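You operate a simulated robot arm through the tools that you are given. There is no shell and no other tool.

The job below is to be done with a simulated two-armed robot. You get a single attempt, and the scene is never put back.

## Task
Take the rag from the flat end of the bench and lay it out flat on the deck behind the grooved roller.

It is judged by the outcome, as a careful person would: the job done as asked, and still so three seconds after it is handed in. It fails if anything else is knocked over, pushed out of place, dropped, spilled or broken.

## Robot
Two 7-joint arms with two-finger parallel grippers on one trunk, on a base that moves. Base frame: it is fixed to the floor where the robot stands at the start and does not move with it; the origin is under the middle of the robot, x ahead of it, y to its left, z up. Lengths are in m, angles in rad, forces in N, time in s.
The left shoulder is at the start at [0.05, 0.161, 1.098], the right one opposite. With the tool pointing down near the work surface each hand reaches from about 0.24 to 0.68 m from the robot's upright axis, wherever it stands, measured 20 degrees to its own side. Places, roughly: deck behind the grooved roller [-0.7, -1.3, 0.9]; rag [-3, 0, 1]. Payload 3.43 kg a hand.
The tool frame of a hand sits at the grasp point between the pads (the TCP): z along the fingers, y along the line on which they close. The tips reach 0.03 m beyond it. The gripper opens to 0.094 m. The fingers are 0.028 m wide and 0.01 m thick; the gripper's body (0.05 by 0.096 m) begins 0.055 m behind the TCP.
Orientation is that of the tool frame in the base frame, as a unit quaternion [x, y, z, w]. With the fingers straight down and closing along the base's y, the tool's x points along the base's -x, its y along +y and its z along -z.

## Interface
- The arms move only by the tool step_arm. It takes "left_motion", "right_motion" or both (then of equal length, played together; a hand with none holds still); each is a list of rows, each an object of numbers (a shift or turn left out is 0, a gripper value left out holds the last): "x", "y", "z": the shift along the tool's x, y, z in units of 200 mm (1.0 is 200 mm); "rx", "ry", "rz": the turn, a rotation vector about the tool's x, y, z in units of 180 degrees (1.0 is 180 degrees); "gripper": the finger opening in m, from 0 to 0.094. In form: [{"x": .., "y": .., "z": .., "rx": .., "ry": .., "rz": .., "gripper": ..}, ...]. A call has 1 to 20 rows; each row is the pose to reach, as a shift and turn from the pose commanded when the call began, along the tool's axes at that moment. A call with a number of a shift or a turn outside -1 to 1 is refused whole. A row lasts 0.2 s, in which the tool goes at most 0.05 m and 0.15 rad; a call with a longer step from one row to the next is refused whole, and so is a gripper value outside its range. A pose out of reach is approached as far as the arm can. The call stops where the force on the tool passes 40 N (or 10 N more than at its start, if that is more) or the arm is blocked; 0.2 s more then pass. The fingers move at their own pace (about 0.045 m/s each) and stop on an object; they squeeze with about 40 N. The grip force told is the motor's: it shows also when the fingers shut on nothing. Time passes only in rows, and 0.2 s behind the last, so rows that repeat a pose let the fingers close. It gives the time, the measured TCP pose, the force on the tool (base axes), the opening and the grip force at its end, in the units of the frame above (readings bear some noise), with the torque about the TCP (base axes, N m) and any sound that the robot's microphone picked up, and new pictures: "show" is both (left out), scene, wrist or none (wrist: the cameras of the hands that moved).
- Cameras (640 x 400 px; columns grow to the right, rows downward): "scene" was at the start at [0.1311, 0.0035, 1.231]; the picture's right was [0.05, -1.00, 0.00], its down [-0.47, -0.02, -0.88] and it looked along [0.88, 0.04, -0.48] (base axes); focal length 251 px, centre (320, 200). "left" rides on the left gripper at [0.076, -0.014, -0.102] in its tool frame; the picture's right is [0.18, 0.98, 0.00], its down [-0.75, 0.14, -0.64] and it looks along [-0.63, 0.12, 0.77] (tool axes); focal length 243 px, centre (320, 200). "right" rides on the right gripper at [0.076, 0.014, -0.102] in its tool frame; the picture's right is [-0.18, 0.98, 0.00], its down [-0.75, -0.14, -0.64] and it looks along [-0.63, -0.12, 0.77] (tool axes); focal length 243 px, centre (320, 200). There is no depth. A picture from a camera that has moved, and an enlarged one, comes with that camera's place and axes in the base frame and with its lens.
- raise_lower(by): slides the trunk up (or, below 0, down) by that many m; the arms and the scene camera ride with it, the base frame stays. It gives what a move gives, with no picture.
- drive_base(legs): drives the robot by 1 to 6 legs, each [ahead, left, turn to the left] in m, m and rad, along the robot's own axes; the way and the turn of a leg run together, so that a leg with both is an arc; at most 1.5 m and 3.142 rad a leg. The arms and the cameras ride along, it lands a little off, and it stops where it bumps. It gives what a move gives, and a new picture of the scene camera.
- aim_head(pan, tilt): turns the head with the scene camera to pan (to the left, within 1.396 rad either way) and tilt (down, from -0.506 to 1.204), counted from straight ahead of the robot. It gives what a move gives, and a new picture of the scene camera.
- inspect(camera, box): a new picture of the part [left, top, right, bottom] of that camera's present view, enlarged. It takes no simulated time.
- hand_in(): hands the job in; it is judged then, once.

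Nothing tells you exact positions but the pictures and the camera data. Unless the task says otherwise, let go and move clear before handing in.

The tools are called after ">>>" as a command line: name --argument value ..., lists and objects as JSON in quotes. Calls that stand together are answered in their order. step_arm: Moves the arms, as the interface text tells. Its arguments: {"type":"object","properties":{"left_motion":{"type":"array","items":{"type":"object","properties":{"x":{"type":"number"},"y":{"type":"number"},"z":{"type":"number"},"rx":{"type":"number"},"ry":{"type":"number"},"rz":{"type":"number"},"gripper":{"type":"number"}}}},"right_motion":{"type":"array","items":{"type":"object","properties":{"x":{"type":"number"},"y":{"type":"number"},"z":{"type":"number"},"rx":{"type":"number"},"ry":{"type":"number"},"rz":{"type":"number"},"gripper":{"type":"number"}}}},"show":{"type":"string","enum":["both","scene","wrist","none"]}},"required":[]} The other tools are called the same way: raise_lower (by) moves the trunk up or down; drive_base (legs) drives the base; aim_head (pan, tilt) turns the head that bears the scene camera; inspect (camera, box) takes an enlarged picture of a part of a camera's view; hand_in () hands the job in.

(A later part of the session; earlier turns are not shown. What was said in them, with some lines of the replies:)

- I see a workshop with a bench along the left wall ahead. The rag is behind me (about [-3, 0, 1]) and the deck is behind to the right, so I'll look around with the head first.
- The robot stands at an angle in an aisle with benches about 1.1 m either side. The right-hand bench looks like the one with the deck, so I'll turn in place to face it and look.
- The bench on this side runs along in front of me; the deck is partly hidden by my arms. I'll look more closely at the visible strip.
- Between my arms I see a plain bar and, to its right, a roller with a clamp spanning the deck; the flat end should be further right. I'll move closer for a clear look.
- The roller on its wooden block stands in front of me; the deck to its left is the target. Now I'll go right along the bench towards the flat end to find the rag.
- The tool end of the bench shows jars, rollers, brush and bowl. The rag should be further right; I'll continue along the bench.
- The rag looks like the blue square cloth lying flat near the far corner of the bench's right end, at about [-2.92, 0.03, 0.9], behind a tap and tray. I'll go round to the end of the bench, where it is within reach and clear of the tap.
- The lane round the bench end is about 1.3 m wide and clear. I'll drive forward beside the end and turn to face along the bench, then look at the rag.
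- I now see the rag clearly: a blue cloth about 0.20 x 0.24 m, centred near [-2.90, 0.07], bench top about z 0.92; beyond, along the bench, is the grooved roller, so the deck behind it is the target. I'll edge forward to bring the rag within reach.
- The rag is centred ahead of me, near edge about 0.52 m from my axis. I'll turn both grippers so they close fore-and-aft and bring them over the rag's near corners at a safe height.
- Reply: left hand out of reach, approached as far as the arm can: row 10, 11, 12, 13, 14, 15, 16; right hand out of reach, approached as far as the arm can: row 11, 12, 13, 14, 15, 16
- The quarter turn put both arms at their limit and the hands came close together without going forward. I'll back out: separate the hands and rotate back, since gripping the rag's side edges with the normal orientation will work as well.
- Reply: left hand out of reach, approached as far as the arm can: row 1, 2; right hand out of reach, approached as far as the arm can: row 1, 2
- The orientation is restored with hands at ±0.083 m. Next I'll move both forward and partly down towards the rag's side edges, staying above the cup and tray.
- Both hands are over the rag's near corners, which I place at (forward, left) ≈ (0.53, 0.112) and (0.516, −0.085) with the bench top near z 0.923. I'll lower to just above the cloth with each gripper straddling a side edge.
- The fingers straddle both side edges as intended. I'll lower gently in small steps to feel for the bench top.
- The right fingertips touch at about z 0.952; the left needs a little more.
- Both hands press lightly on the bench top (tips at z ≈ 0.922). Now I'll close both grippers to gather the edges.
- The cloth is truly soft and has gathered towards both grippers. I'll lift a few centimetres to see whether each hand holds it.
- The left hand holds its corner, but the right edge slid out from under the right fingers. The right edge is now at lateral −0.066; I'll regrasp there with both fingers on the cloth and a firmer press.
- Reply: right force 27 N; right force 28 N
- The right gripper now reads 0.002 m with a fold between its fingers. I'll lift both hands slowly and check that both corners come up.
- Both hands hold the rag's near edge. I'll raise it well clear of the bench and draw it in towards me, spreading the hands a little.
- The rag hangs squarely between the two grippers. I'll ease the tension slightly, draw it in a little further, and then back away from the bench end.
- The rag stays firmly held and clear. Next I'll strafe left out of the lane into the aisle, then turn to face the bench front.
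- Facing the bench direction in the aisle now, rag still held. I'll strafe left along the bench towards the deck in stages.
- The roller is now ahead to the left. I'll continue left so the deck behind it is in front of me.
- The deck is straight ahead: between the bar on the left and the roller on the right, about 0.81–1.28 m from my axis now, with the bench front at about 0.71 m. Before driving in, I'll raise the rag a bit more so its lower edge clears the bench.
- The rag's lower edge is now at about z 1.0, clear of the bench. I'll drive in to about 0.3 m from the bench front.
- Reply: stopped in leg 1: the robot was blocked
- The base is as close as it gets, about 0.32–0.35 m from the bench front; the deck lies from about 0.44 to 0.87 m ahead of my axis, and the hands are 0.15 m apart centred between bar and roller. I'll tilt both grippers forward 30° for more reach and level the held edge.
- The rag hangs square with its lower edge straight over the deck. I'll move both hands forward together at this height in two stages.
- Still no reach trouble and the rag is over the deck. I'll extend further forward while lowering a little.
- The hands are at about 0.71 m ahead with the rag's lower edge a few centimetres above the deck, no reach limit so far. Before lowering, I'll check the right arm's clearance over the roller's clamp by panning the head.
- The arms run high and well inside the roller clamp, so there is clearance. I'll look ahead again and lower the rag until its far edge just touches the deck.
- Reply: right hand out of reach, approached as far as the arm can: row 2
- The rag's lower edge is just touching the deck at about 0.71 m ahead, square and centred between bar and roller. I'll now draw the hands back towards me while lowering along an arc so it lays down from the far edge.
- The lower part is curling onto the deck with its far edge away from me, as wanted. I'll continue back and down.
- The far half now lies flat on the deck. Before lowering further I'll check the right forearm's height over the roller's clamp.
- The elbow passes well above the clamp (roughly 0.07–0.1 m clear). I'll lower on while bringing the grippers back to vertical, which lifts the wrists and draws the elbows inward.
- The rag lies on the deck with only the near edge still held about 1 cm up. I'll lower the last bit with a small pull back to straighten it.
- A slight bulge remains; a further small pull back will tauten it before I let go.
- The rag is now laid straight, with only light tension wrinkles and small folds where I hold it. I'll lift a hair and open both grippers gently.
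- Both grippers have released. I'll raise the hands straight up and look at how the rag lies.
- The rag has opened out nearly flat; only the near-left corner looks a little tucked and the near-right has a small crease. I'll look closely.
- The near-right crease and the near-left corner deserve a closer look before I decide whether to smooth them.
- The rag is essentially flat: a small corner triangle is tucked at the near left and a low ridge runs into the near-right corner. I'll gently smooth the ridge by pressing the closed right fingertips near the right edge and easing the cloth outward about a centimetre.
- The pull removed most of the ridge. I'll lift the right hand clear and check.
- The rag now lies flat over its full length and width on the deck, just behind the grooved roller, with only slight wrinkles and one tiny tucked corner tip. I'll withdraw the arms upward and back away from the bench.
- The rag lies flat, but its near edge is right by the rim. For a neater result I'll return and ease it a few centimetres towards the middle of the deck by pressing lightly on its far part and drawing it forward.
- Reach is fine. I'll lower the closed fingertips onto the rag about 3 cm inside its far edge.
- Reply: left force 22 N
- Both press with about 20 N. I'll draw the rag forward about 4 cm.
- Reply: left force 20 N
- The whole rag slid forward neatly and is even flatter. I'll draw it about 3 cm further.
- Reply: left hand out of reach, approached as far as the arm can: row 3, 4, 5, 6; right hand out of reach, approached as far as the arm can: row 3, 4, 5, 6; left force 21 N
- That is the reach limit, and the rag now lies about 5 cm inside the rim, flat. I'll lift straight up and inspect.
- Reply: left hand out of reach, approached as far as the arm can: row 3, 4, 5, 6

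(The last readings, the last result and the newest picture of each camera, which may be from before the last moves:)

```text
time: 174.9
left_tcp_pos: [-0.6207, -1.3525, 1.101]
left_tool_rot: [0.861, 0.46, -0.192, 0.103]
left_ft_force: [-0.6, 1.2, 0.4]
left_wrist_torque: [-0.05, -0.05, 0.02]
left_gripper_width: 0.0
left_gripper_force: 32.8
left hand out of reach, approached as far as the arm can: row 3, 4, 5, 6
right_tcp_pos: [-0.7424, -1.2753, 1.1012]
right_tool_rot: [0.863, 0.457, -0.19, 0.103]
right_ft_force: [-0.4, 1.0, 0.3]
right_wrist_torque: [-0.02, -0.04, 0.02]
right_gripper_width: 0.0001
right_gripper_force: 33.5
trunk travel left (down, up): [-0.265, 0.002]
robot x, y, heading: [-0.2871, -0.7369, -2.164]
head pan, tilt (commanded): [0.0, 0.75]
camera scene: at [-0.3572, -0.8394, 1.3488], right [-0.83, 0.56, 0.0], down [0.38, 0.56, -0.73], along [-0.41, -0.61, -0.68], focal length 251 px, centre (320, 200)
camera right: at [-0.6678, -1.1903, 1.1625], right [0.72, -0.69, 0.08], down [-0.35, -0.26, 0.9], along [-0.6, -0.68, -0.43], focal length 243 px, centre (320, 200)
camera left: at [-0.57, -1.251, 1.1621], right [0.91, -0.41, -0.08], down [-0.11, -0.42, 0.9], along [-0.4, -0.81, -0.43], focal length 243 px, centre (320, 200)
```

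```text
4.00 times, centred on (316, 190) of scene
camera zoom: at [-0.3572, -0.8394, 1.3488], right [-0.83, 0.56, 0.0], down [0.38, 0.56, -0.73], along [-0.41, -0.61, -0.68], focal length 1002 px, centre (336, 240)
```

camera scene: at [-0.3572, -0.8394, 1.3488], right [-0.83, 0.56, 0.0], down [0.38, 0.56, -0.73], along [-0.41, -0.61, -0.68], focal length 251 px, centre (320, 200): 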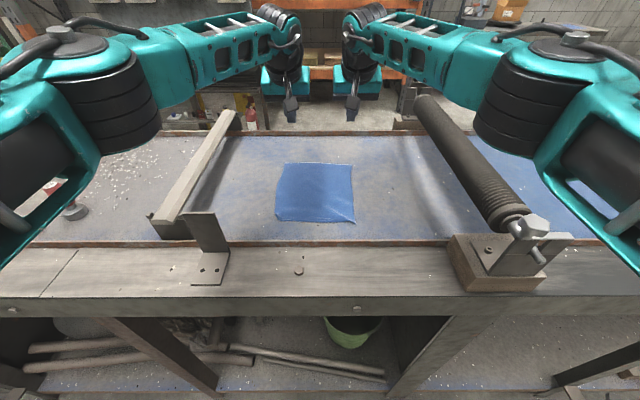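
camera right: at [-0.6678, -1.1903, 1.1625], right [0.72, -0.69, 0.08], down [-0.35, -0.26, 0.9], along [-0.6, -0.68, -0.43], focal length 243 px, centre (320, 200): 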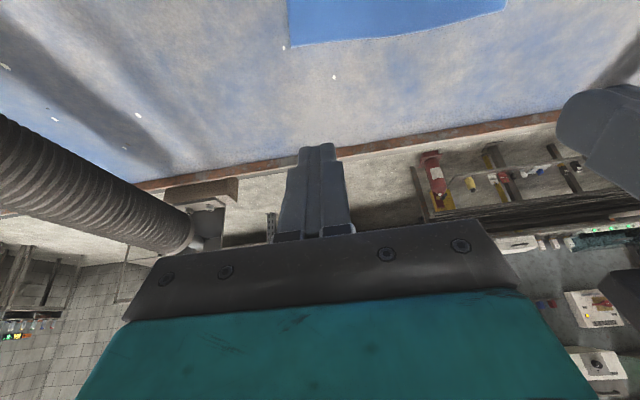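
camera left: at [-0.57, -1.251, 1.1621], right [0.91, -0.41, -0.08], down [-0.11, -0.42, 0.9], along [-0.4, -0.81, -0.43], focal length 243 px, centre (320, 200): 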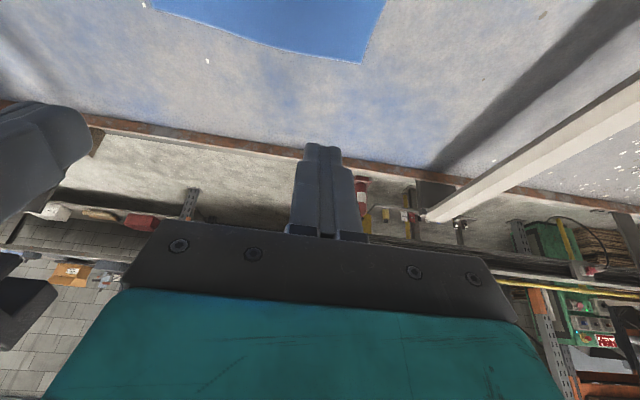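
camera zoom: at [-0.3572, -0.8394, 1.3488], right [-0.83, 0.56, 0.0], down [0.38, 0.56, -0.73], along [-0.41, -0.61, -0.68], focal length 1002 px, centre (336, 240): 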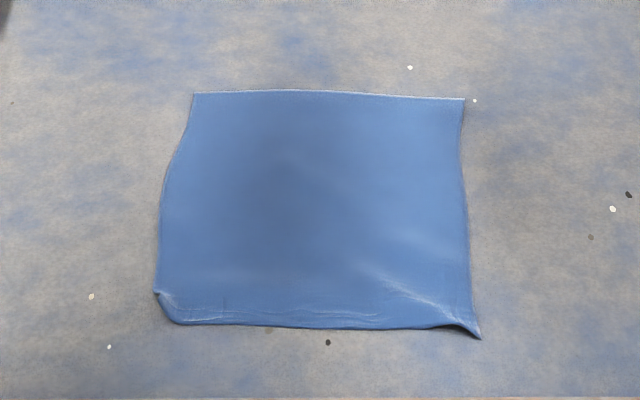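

The rag now lies flat in the clear of the deck. As a last touch I'll bring the closed fingertips over its two near side edges to gently draw out the remaining small ripple at the near-right corner.

>>> step_arm --left_motion '[{"x": 0.185, "y": 0.02, "z": 0.0, "ry": 0.028}, {"x": 0.37, "y": 0.04, "z": 0.02, "ry": 0.056}, {"x": 0.554, "y": 0.06, "z": 0.06, "ry": 0.084}, {"x": 0.738, "y": 0.08, "z": 0.12, "ry": 0.111}, {"x": 0.923, "y": 0.1, "z": 0.182, "ry": 0.139}]' --right_motion '[{"x": 0.193, "y": 0.01, "z": 0.0, "ry": 0.028}, {"x": 0.386, "y": 0.02, "z": 0.02, "ry": 0.056}, {"x": 0.578, "y": 0.03, "z": 0.05, "ry": 0.084}, {"x": 0.771, "y": 0.04, "z": 0.1, "ry": 0.111}, {"x": 0.964, "y": 0.041, "z": 0.163, "ry": 0.139}]' --show "both"

>>> inspect --camera "scene" --box '[236, 140, 396, 240]'

```text
time: 176.1
left_tcp_pos: [-0.5169, -1.238, 0.9867]
left_tool_rot: [0.882, 0.471, 0.0, -0.002]
left_ft_force: [0.6, 0.4, 0.1]
left_wrist_torque: [0.0, 0.0, 0.0]
left_gripper_width: 0.0
left_gripper_force: 33.0
right_tcp_pos: [-0.6418, -1.1469, 0.9934]
right_tool_rot: [0.883, 0.469, 0.001, 0.0]
right_ft_force: [0.8, 0.1, -0.3]
right_wrist_torque: [0.03, -0.03, 0.02]
right_gripper_width: 0.0
right_gripper_force: 33.2
trunk travel left (down, up): [-0.265, 0.002]
robot x, y, heading: [-0.2866, -0.7403, -2.162]
head pan, tilt (commanded): [0.0, 0.75]
camera scene: at [-0.3557, -0.8418, 1.3488], right [-0.83, 0.56, 0.0], down [0.38, 0.57, -0.73], along [-0.41, -0.61, -0.68], focal length 251 px, centre (320, 200)
camera right: at [-0.5875, -1.0921, 1.0947], right [0.71, -0.7, 0.0], down [-0.54, -0.55, 0.64], along [-0.45, -0.46, -0.77], focal length 243 px, centre (320, 200)
camera left: at [-0.4863, -1.1678, 1.0897], right [0.92, -0.39, 0.0], down [-0.3, -0.71, 0.64], along [-0.25, -0.59, -0.77], focal length 243 px, centre (320, 200)
```

scene: 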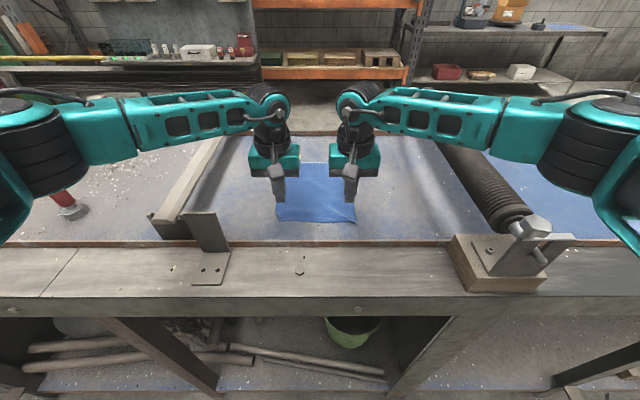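
right: 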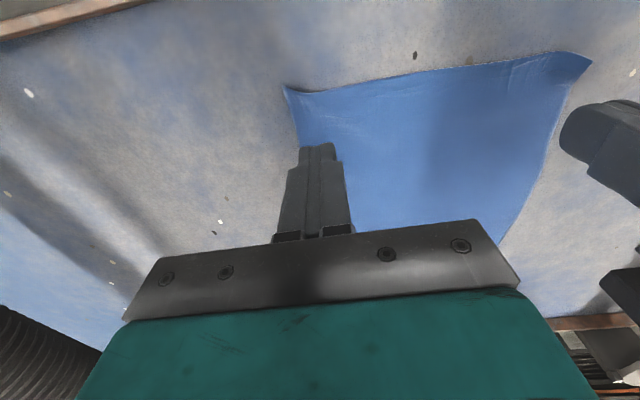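
left: 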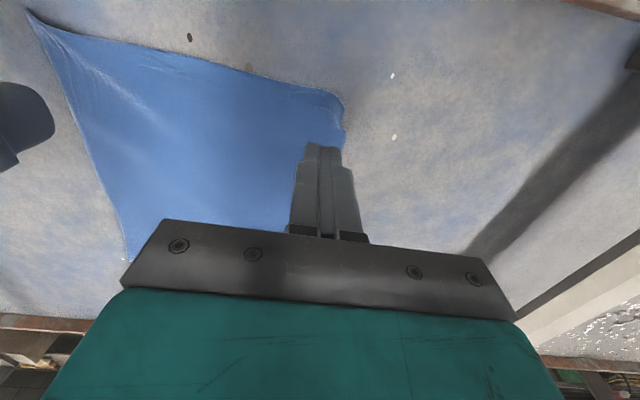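

```text
4.00 times, centred on (316, 190) of scene
camera zoom: at [-0.3557, -0.8418, 1.3488], right [-0.83, 0.56, 0.0], down [0.38, 0.57, -0.73], along [-0.41, -0.61, -0.68], focal length 1002 px, centre (336, 240)
```

zoom: 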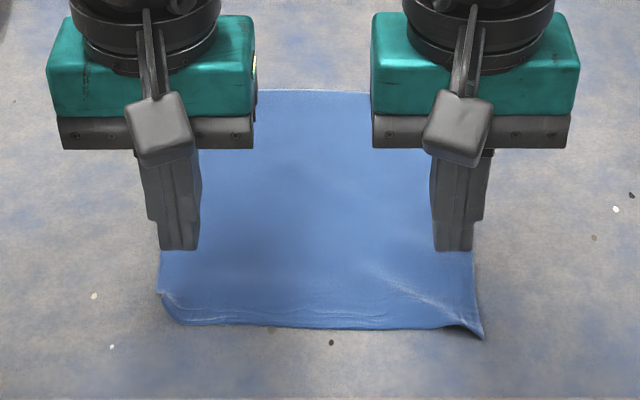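

>>> step_arm --left_motion '[{"z": 0.06}, {"z": 0.12}, {"z": 0.16}, {"z": 0.175}, {"z": 0.183}]' --right_motion '[{"z": 0.07}, {"z": 0.14}, {"z": 0.19}, {"z": 0.208}, {"z": 0.216}]' --show "none"

```text
time: 177.3
left_tcp_pos: [-0.5161, -1.238, 0.9527]
left_tool_rot: [0.882, 0.47, -0.001, 0.0]
left_ft_force: [-0.3, 0.2, -0.3]
left_wrist_torque: [0.01, -0.01, 0.03]
left_gripper_width: 0.0
left_gripper_force: 33.1
right_tcp_pos: [-0.6409, -1.1472, 0.9515]
right_tool_rot: [0.883, 0.47, -0.002, 0.003]
right_ft_force: [-2.7, 2.3, 24.2]
right_wrist_torque: [0.19, 0.05, 0.06]
right_gripper_width: 0.0
right_gripper_force: 33.1
trunk travel left (down, up): [-0.265, 0.002]
robot x, y, heading: [-0.2878, -0.7402, -2.163]
head pan, tilt (commanded): [0.0, 0.75]
```

>>> step_arm --left_motion '[{"z": 0.01}, {"z": 0.018}, {"z": 0.018, "y": 0.01}, {"z": 0.018, "y": 0.02}, {"z": 0.018, "y": 0.03}, {"z": 0.018, "y": 0.04}]' --right_motion '[{"z": -0.003}, {"z": -0.006}, {"z": -0.006, "y": -0.015}, {"z": -0.006, "y": -0.03}, {"z": -0.006, "y": -0.045}, {"z": -0.006, "y": -0.055}]' --show "none"

>>> inspect --camera "scene" --box '[236, 140, 396, 240]'

```text
time: 178.7
left_tcp_pos: [-0.5115, -1.2411, 0.953]
left_tool_rot: [0.883, 0.469, -0.005, -0.002]
left_ft_force: [-12.8, 6.0, 20.1]
left_wrist_torque: [0.27, 0.27, 0.07]
left_gripper_width: 0.0
left_gripper_force: 32.8
right_tcp_pos: [-0.6461, -1.1414, 0.9515]
right_tool_rot: [0.882, 0.471, -0.001, 0.005]
right_ft_force: [12.4, -8.0, 21.5]
right_wrist_torque: [-0.13, -0.37, -0.01]
right_gripper_width: 0.0001
right_gripper_force: 32.8
trunk travel left (down, up): [-0.265, 0.002]
robot x, y, heading: [-0.2861, -0.7389, -2.163]
head pan, tilt (commanded): [0.0, 0.75]
```

```text
4.00 times, centred on (316, 190) of scene
camera zoom: at [-0.3537, -0.8385, 1.3493], right [-0.83, 0.56, 0.0], down [0.38, 0.56, -0.73], along [-0.41, -0.61, -0.68], focal length 1002 px, centre (336, 240)
```

zoom: 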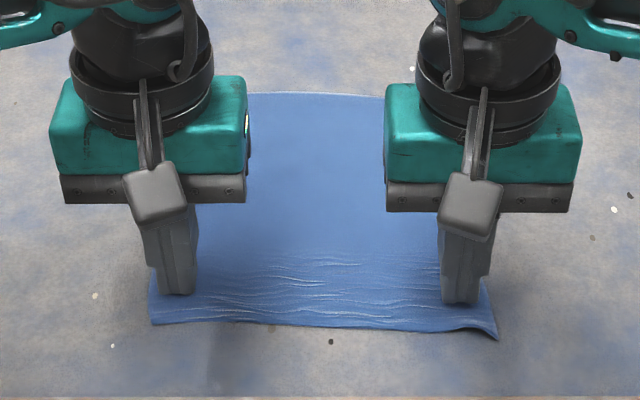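

The near edge is now pulled straight and the left corner has come out too. I'll ease the tension and lift both hands straight up.

>>> step_arm --left_motion '[{"y": -0.008}, {"y": -0.016}, {"y": -0.016, "z": -0.02}, {"y": -0.016, "z": -0.06}, {"y": -0.016, "z": -0.15}, {"y": -0.016, "z": -0.3}, {"y": -0.016, "z": -0.5}, {"y": -0.016, "z": -0.7}, {"y": -0.016, "z": -0.9}]' --right_motion '[{"y": 0.008}, {"y": 0.016}, {"y": 0.016, "z": -0.02}, {"y": 0.016, "z": -0.06}, {"y": 0.016, "z": -0.15}, {"y": 0.016, "z": -0.3}, {"y": 0.016, "z": -0.5}, {"y": 0.016, "z": -0.7}, {"y": 0.016, "z": -0.9}]' --show "both"

>>> inspect --camera "scene" --box '[236, 140, 396, 240]'

```text
time: 180.7
left_tcp_pos: [-0.5136, -1.24, 1.1294]
left_tool_rot: [0.882, 0.471, 0.0, -0.001]
left_ft_force: [0.0, -0.1, 0.4]
left_wrist_torque: [0.0, -0.01, 0.0]
left_gripper_width: 0.0
left_gripper_force: 33.6
right_tcp_pos: [-0.6479, -1.1419, 1.1296]
right_tool_rot: [0.883, 0.47, 0.001, 0.001]
right_ft_force: [0.6, 0.5, -0.8]
right_wrist_torque: [-0.01, 0.02, -0.01]
right_gripper_width: 0.0
right_gripper_force: 32.2
trunk travel left (down, up): [-0.265, 0.002]
robot x, y, heading: [-0.2873, -0.7393, -2.162]
head pan, tilt (commanded): [0.0, 0.75]
camera scene: at [-0.3554, -0.8411, 1.3487], right [-0.83, 0.56, 0.0], down [0.38, 0.56, -0.73], along [-0.41, -0.61, -0.68], focal length 251 px, centre (320, 200)
camera right: at [-0.595, -1.0873, 1.232], right [0.71, -0.7, 0.0], down [-0.54, -0.55, 0.64], along [-0.45, -0.46, -0.77], focal length 243 px, centre (320, 200)
camera left: at [-0.4833, -1.17, 1.232], right [0.92, -0.4, 0.0], down [-0.3, -0.7, 0.64], along [-0.26, -0.59, -0.77], focal length 243 px, centre (320, 200)
```

scene: 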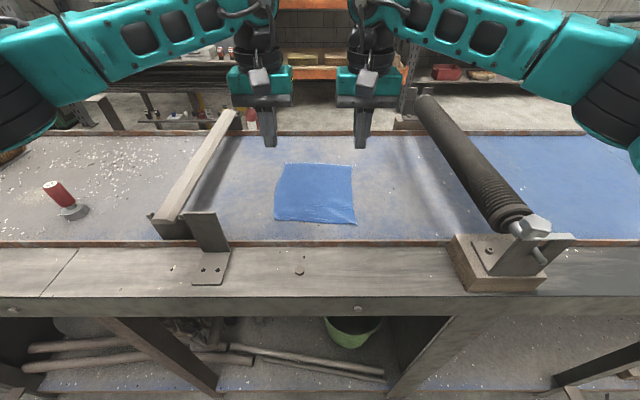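
right: 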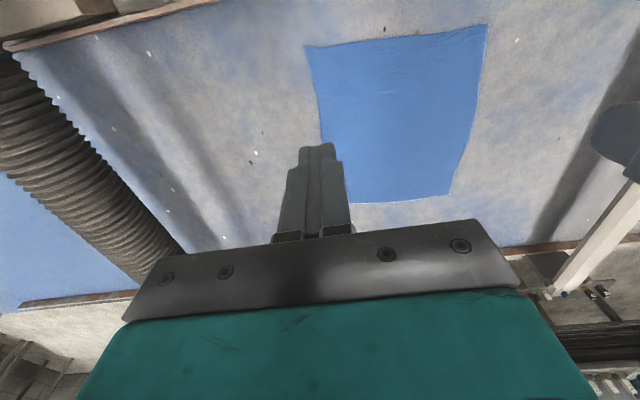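
left: 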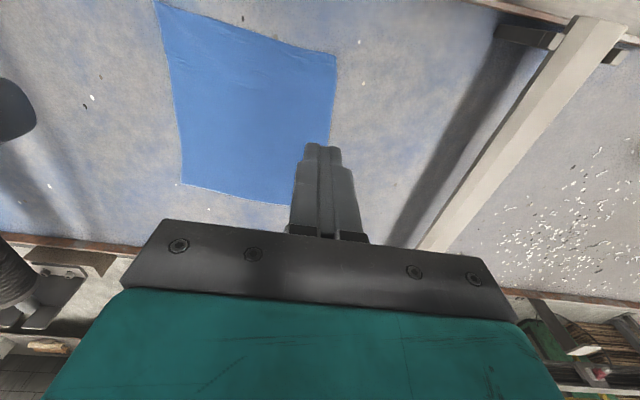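

```text
4.00 times, centred on (316, 190) of scene
camera zoom: at [-0.3554, -0.8411, 1.3487], right [-0.83, 0.56, 0.0], down [0.38, 0.56, -0.73], along [-0.41, -0.61, -0.68], focal length 1002 px, centre (336, 240)
```

zoom: 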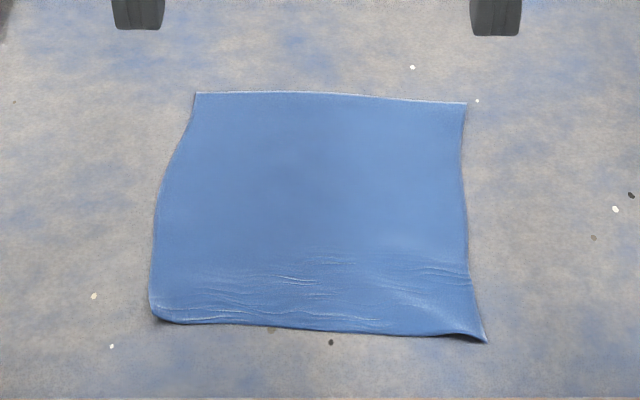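

The rag now lies flat with all four corners spread, clear of the rim, behind the grooved roller. I'll withdraw the arms and back the base off.

>>> step_arm --left_motion '[{"z": -0.15}, {"z": -0.3}, {"z": -0.45}, {"z": -0.58, "x": 0.1}, {"z": -0.58, "x": 0.28}, {"z": -0.58, "x": 0.46}, {"z": -0.58, "x": 0.64}, {"z": -0.58, "x": 0.8}]' --right_motion '[{"z": -0.15}, {"z": -0.3}, {"z": -0.45}, {"z": -0.58, "x": 0.1}, {"z": -0.58, "x": 0.28}, {"z": -0.58, "x": 0.46}, {"z": -0.58, "x": 0.64}, {"z": -0.58, "x": 0.8}]' --show "none"

>>> drive_base --legs '[[-0.3, 0.0, 0.0]]'

>>> inspect --camera "scene" --box '[220, 50, 420, 175]'

```text
time: 182.5
left_tcp_pos: [-0.4235, -1.108, 1.2438]
left_tool_rot: [0.882, 0.471, 0.0, -0.001]
left_ft_force: [0.3, -0.2, -0.4]
left_wrist_torque: [-0.02, -0.03, -0.03]
left_gripper_width: 0.0
left_gripper_force: 33.0
right_tcp_pos: [-0.5597, -1.0091, 1.2438]
right_tool_rot: [0.883, 0.47, 0.001, 0.0]
right_ft_force: [0.2, -0.5, -0.3]
right_wrist_torque: [0.0, 0.0, -0.03]
right_gripper_width: 0.0001
right_gripper_force: 32.7
trunk travel left (down, up): [-0.265, 0.002]
robot x, y, heading: [-0.2867, -0.7381, -2.165]
head pan, tilt (commanded): [0.0, 0.75]
```

```text
time: 184.6
left_tcp_pos: [-0.2556, -0.8579, 1.2434]
left_tool_rot: [0.883, 0.469, 0.001, -0.001]
left_ft_force: [1.1, -0.2, 1.5]
left_wrist_torque: [-0.05, -0.02, 0.03]
left_gripper_width: 0.0
left_gripper_force: 32.8
right_tcp_pos: [-0.3901, -0.7594, 1.2441]
right_tool_rot: [0.883, 0.47, 0.0, 0.001]
right_ft_force: [0.8, 0.6, 0.8]
right_wrist_torque: [-0.02, -0.01, 0.01]
right_gripper_width: 0.0
right_gripper_force: 33.4
trunk travel left (down, up): [-0.265, 0.002]
robot x, y, heading: [-0.1151, -0.4896, -2.166]
head pan, tilt (commanded): [0.0, 0.75]
camera scene: at [-0.186, -0.5901, 1.3488], right [-0.83, 0.56, 0.0], down [0.38, 0.56, -0.73], along [-0.41, -0.61, -0.68], focal length 251 px, centre (320, 200)
```

scene: 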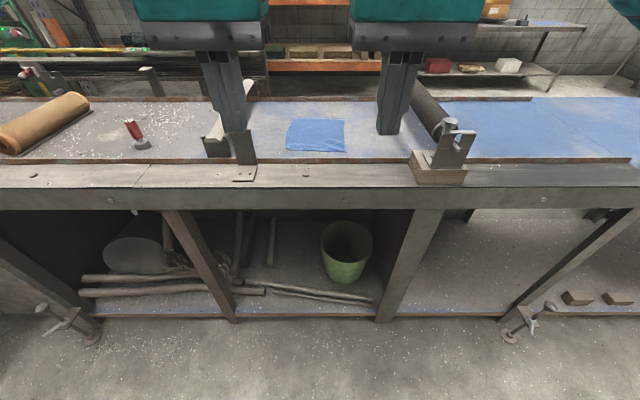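

```text
3.20 times, centred on (320, 112) of scene
camera zoom: at [-0.186, -0.5901, 1.3488], right [-0.83, 0.56, 0.0], down [0.38, 0.56, -0.73], along [-0.41, -0.61, -0.68], focal length 802 px, centre (320, 480)
```

zoom: 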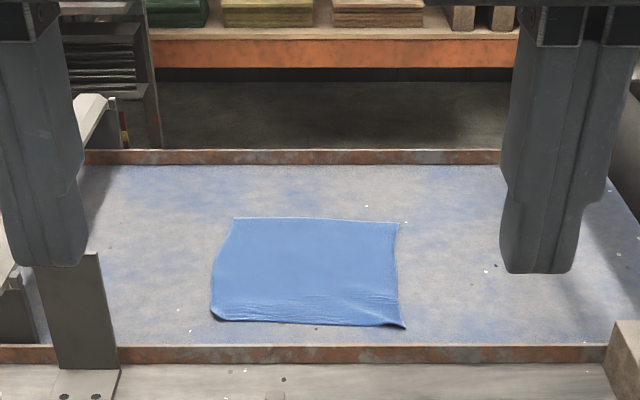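

The rag lies flat on the deck just behind the grooved roller. The bar, roller, clamps and tools are all where they were, and the robot has let go and backed off. I'm handing in now.

>>> hand_in

```text
The job is handed in.
```

The rag is laid out flat on the deck behind the grooved roller, and the job is handed in. I wasn't told the verdict.

- **Result:** It lies a few centimetres inside the near rim, with all four corners spread. A few faint wrinkles remain along the edge nearest the front of the bench.
- **Position:** It sits a little closer to the front of the bench than the middle of the deck, because the arms had reached their limit.
- **Surroundings:** The last pictures show nothing out of place around the deck. I also saw nothing disturbed at the flat end when I picked the rag up. The base did touch the front of the bench once while driving in, and it stopped there.
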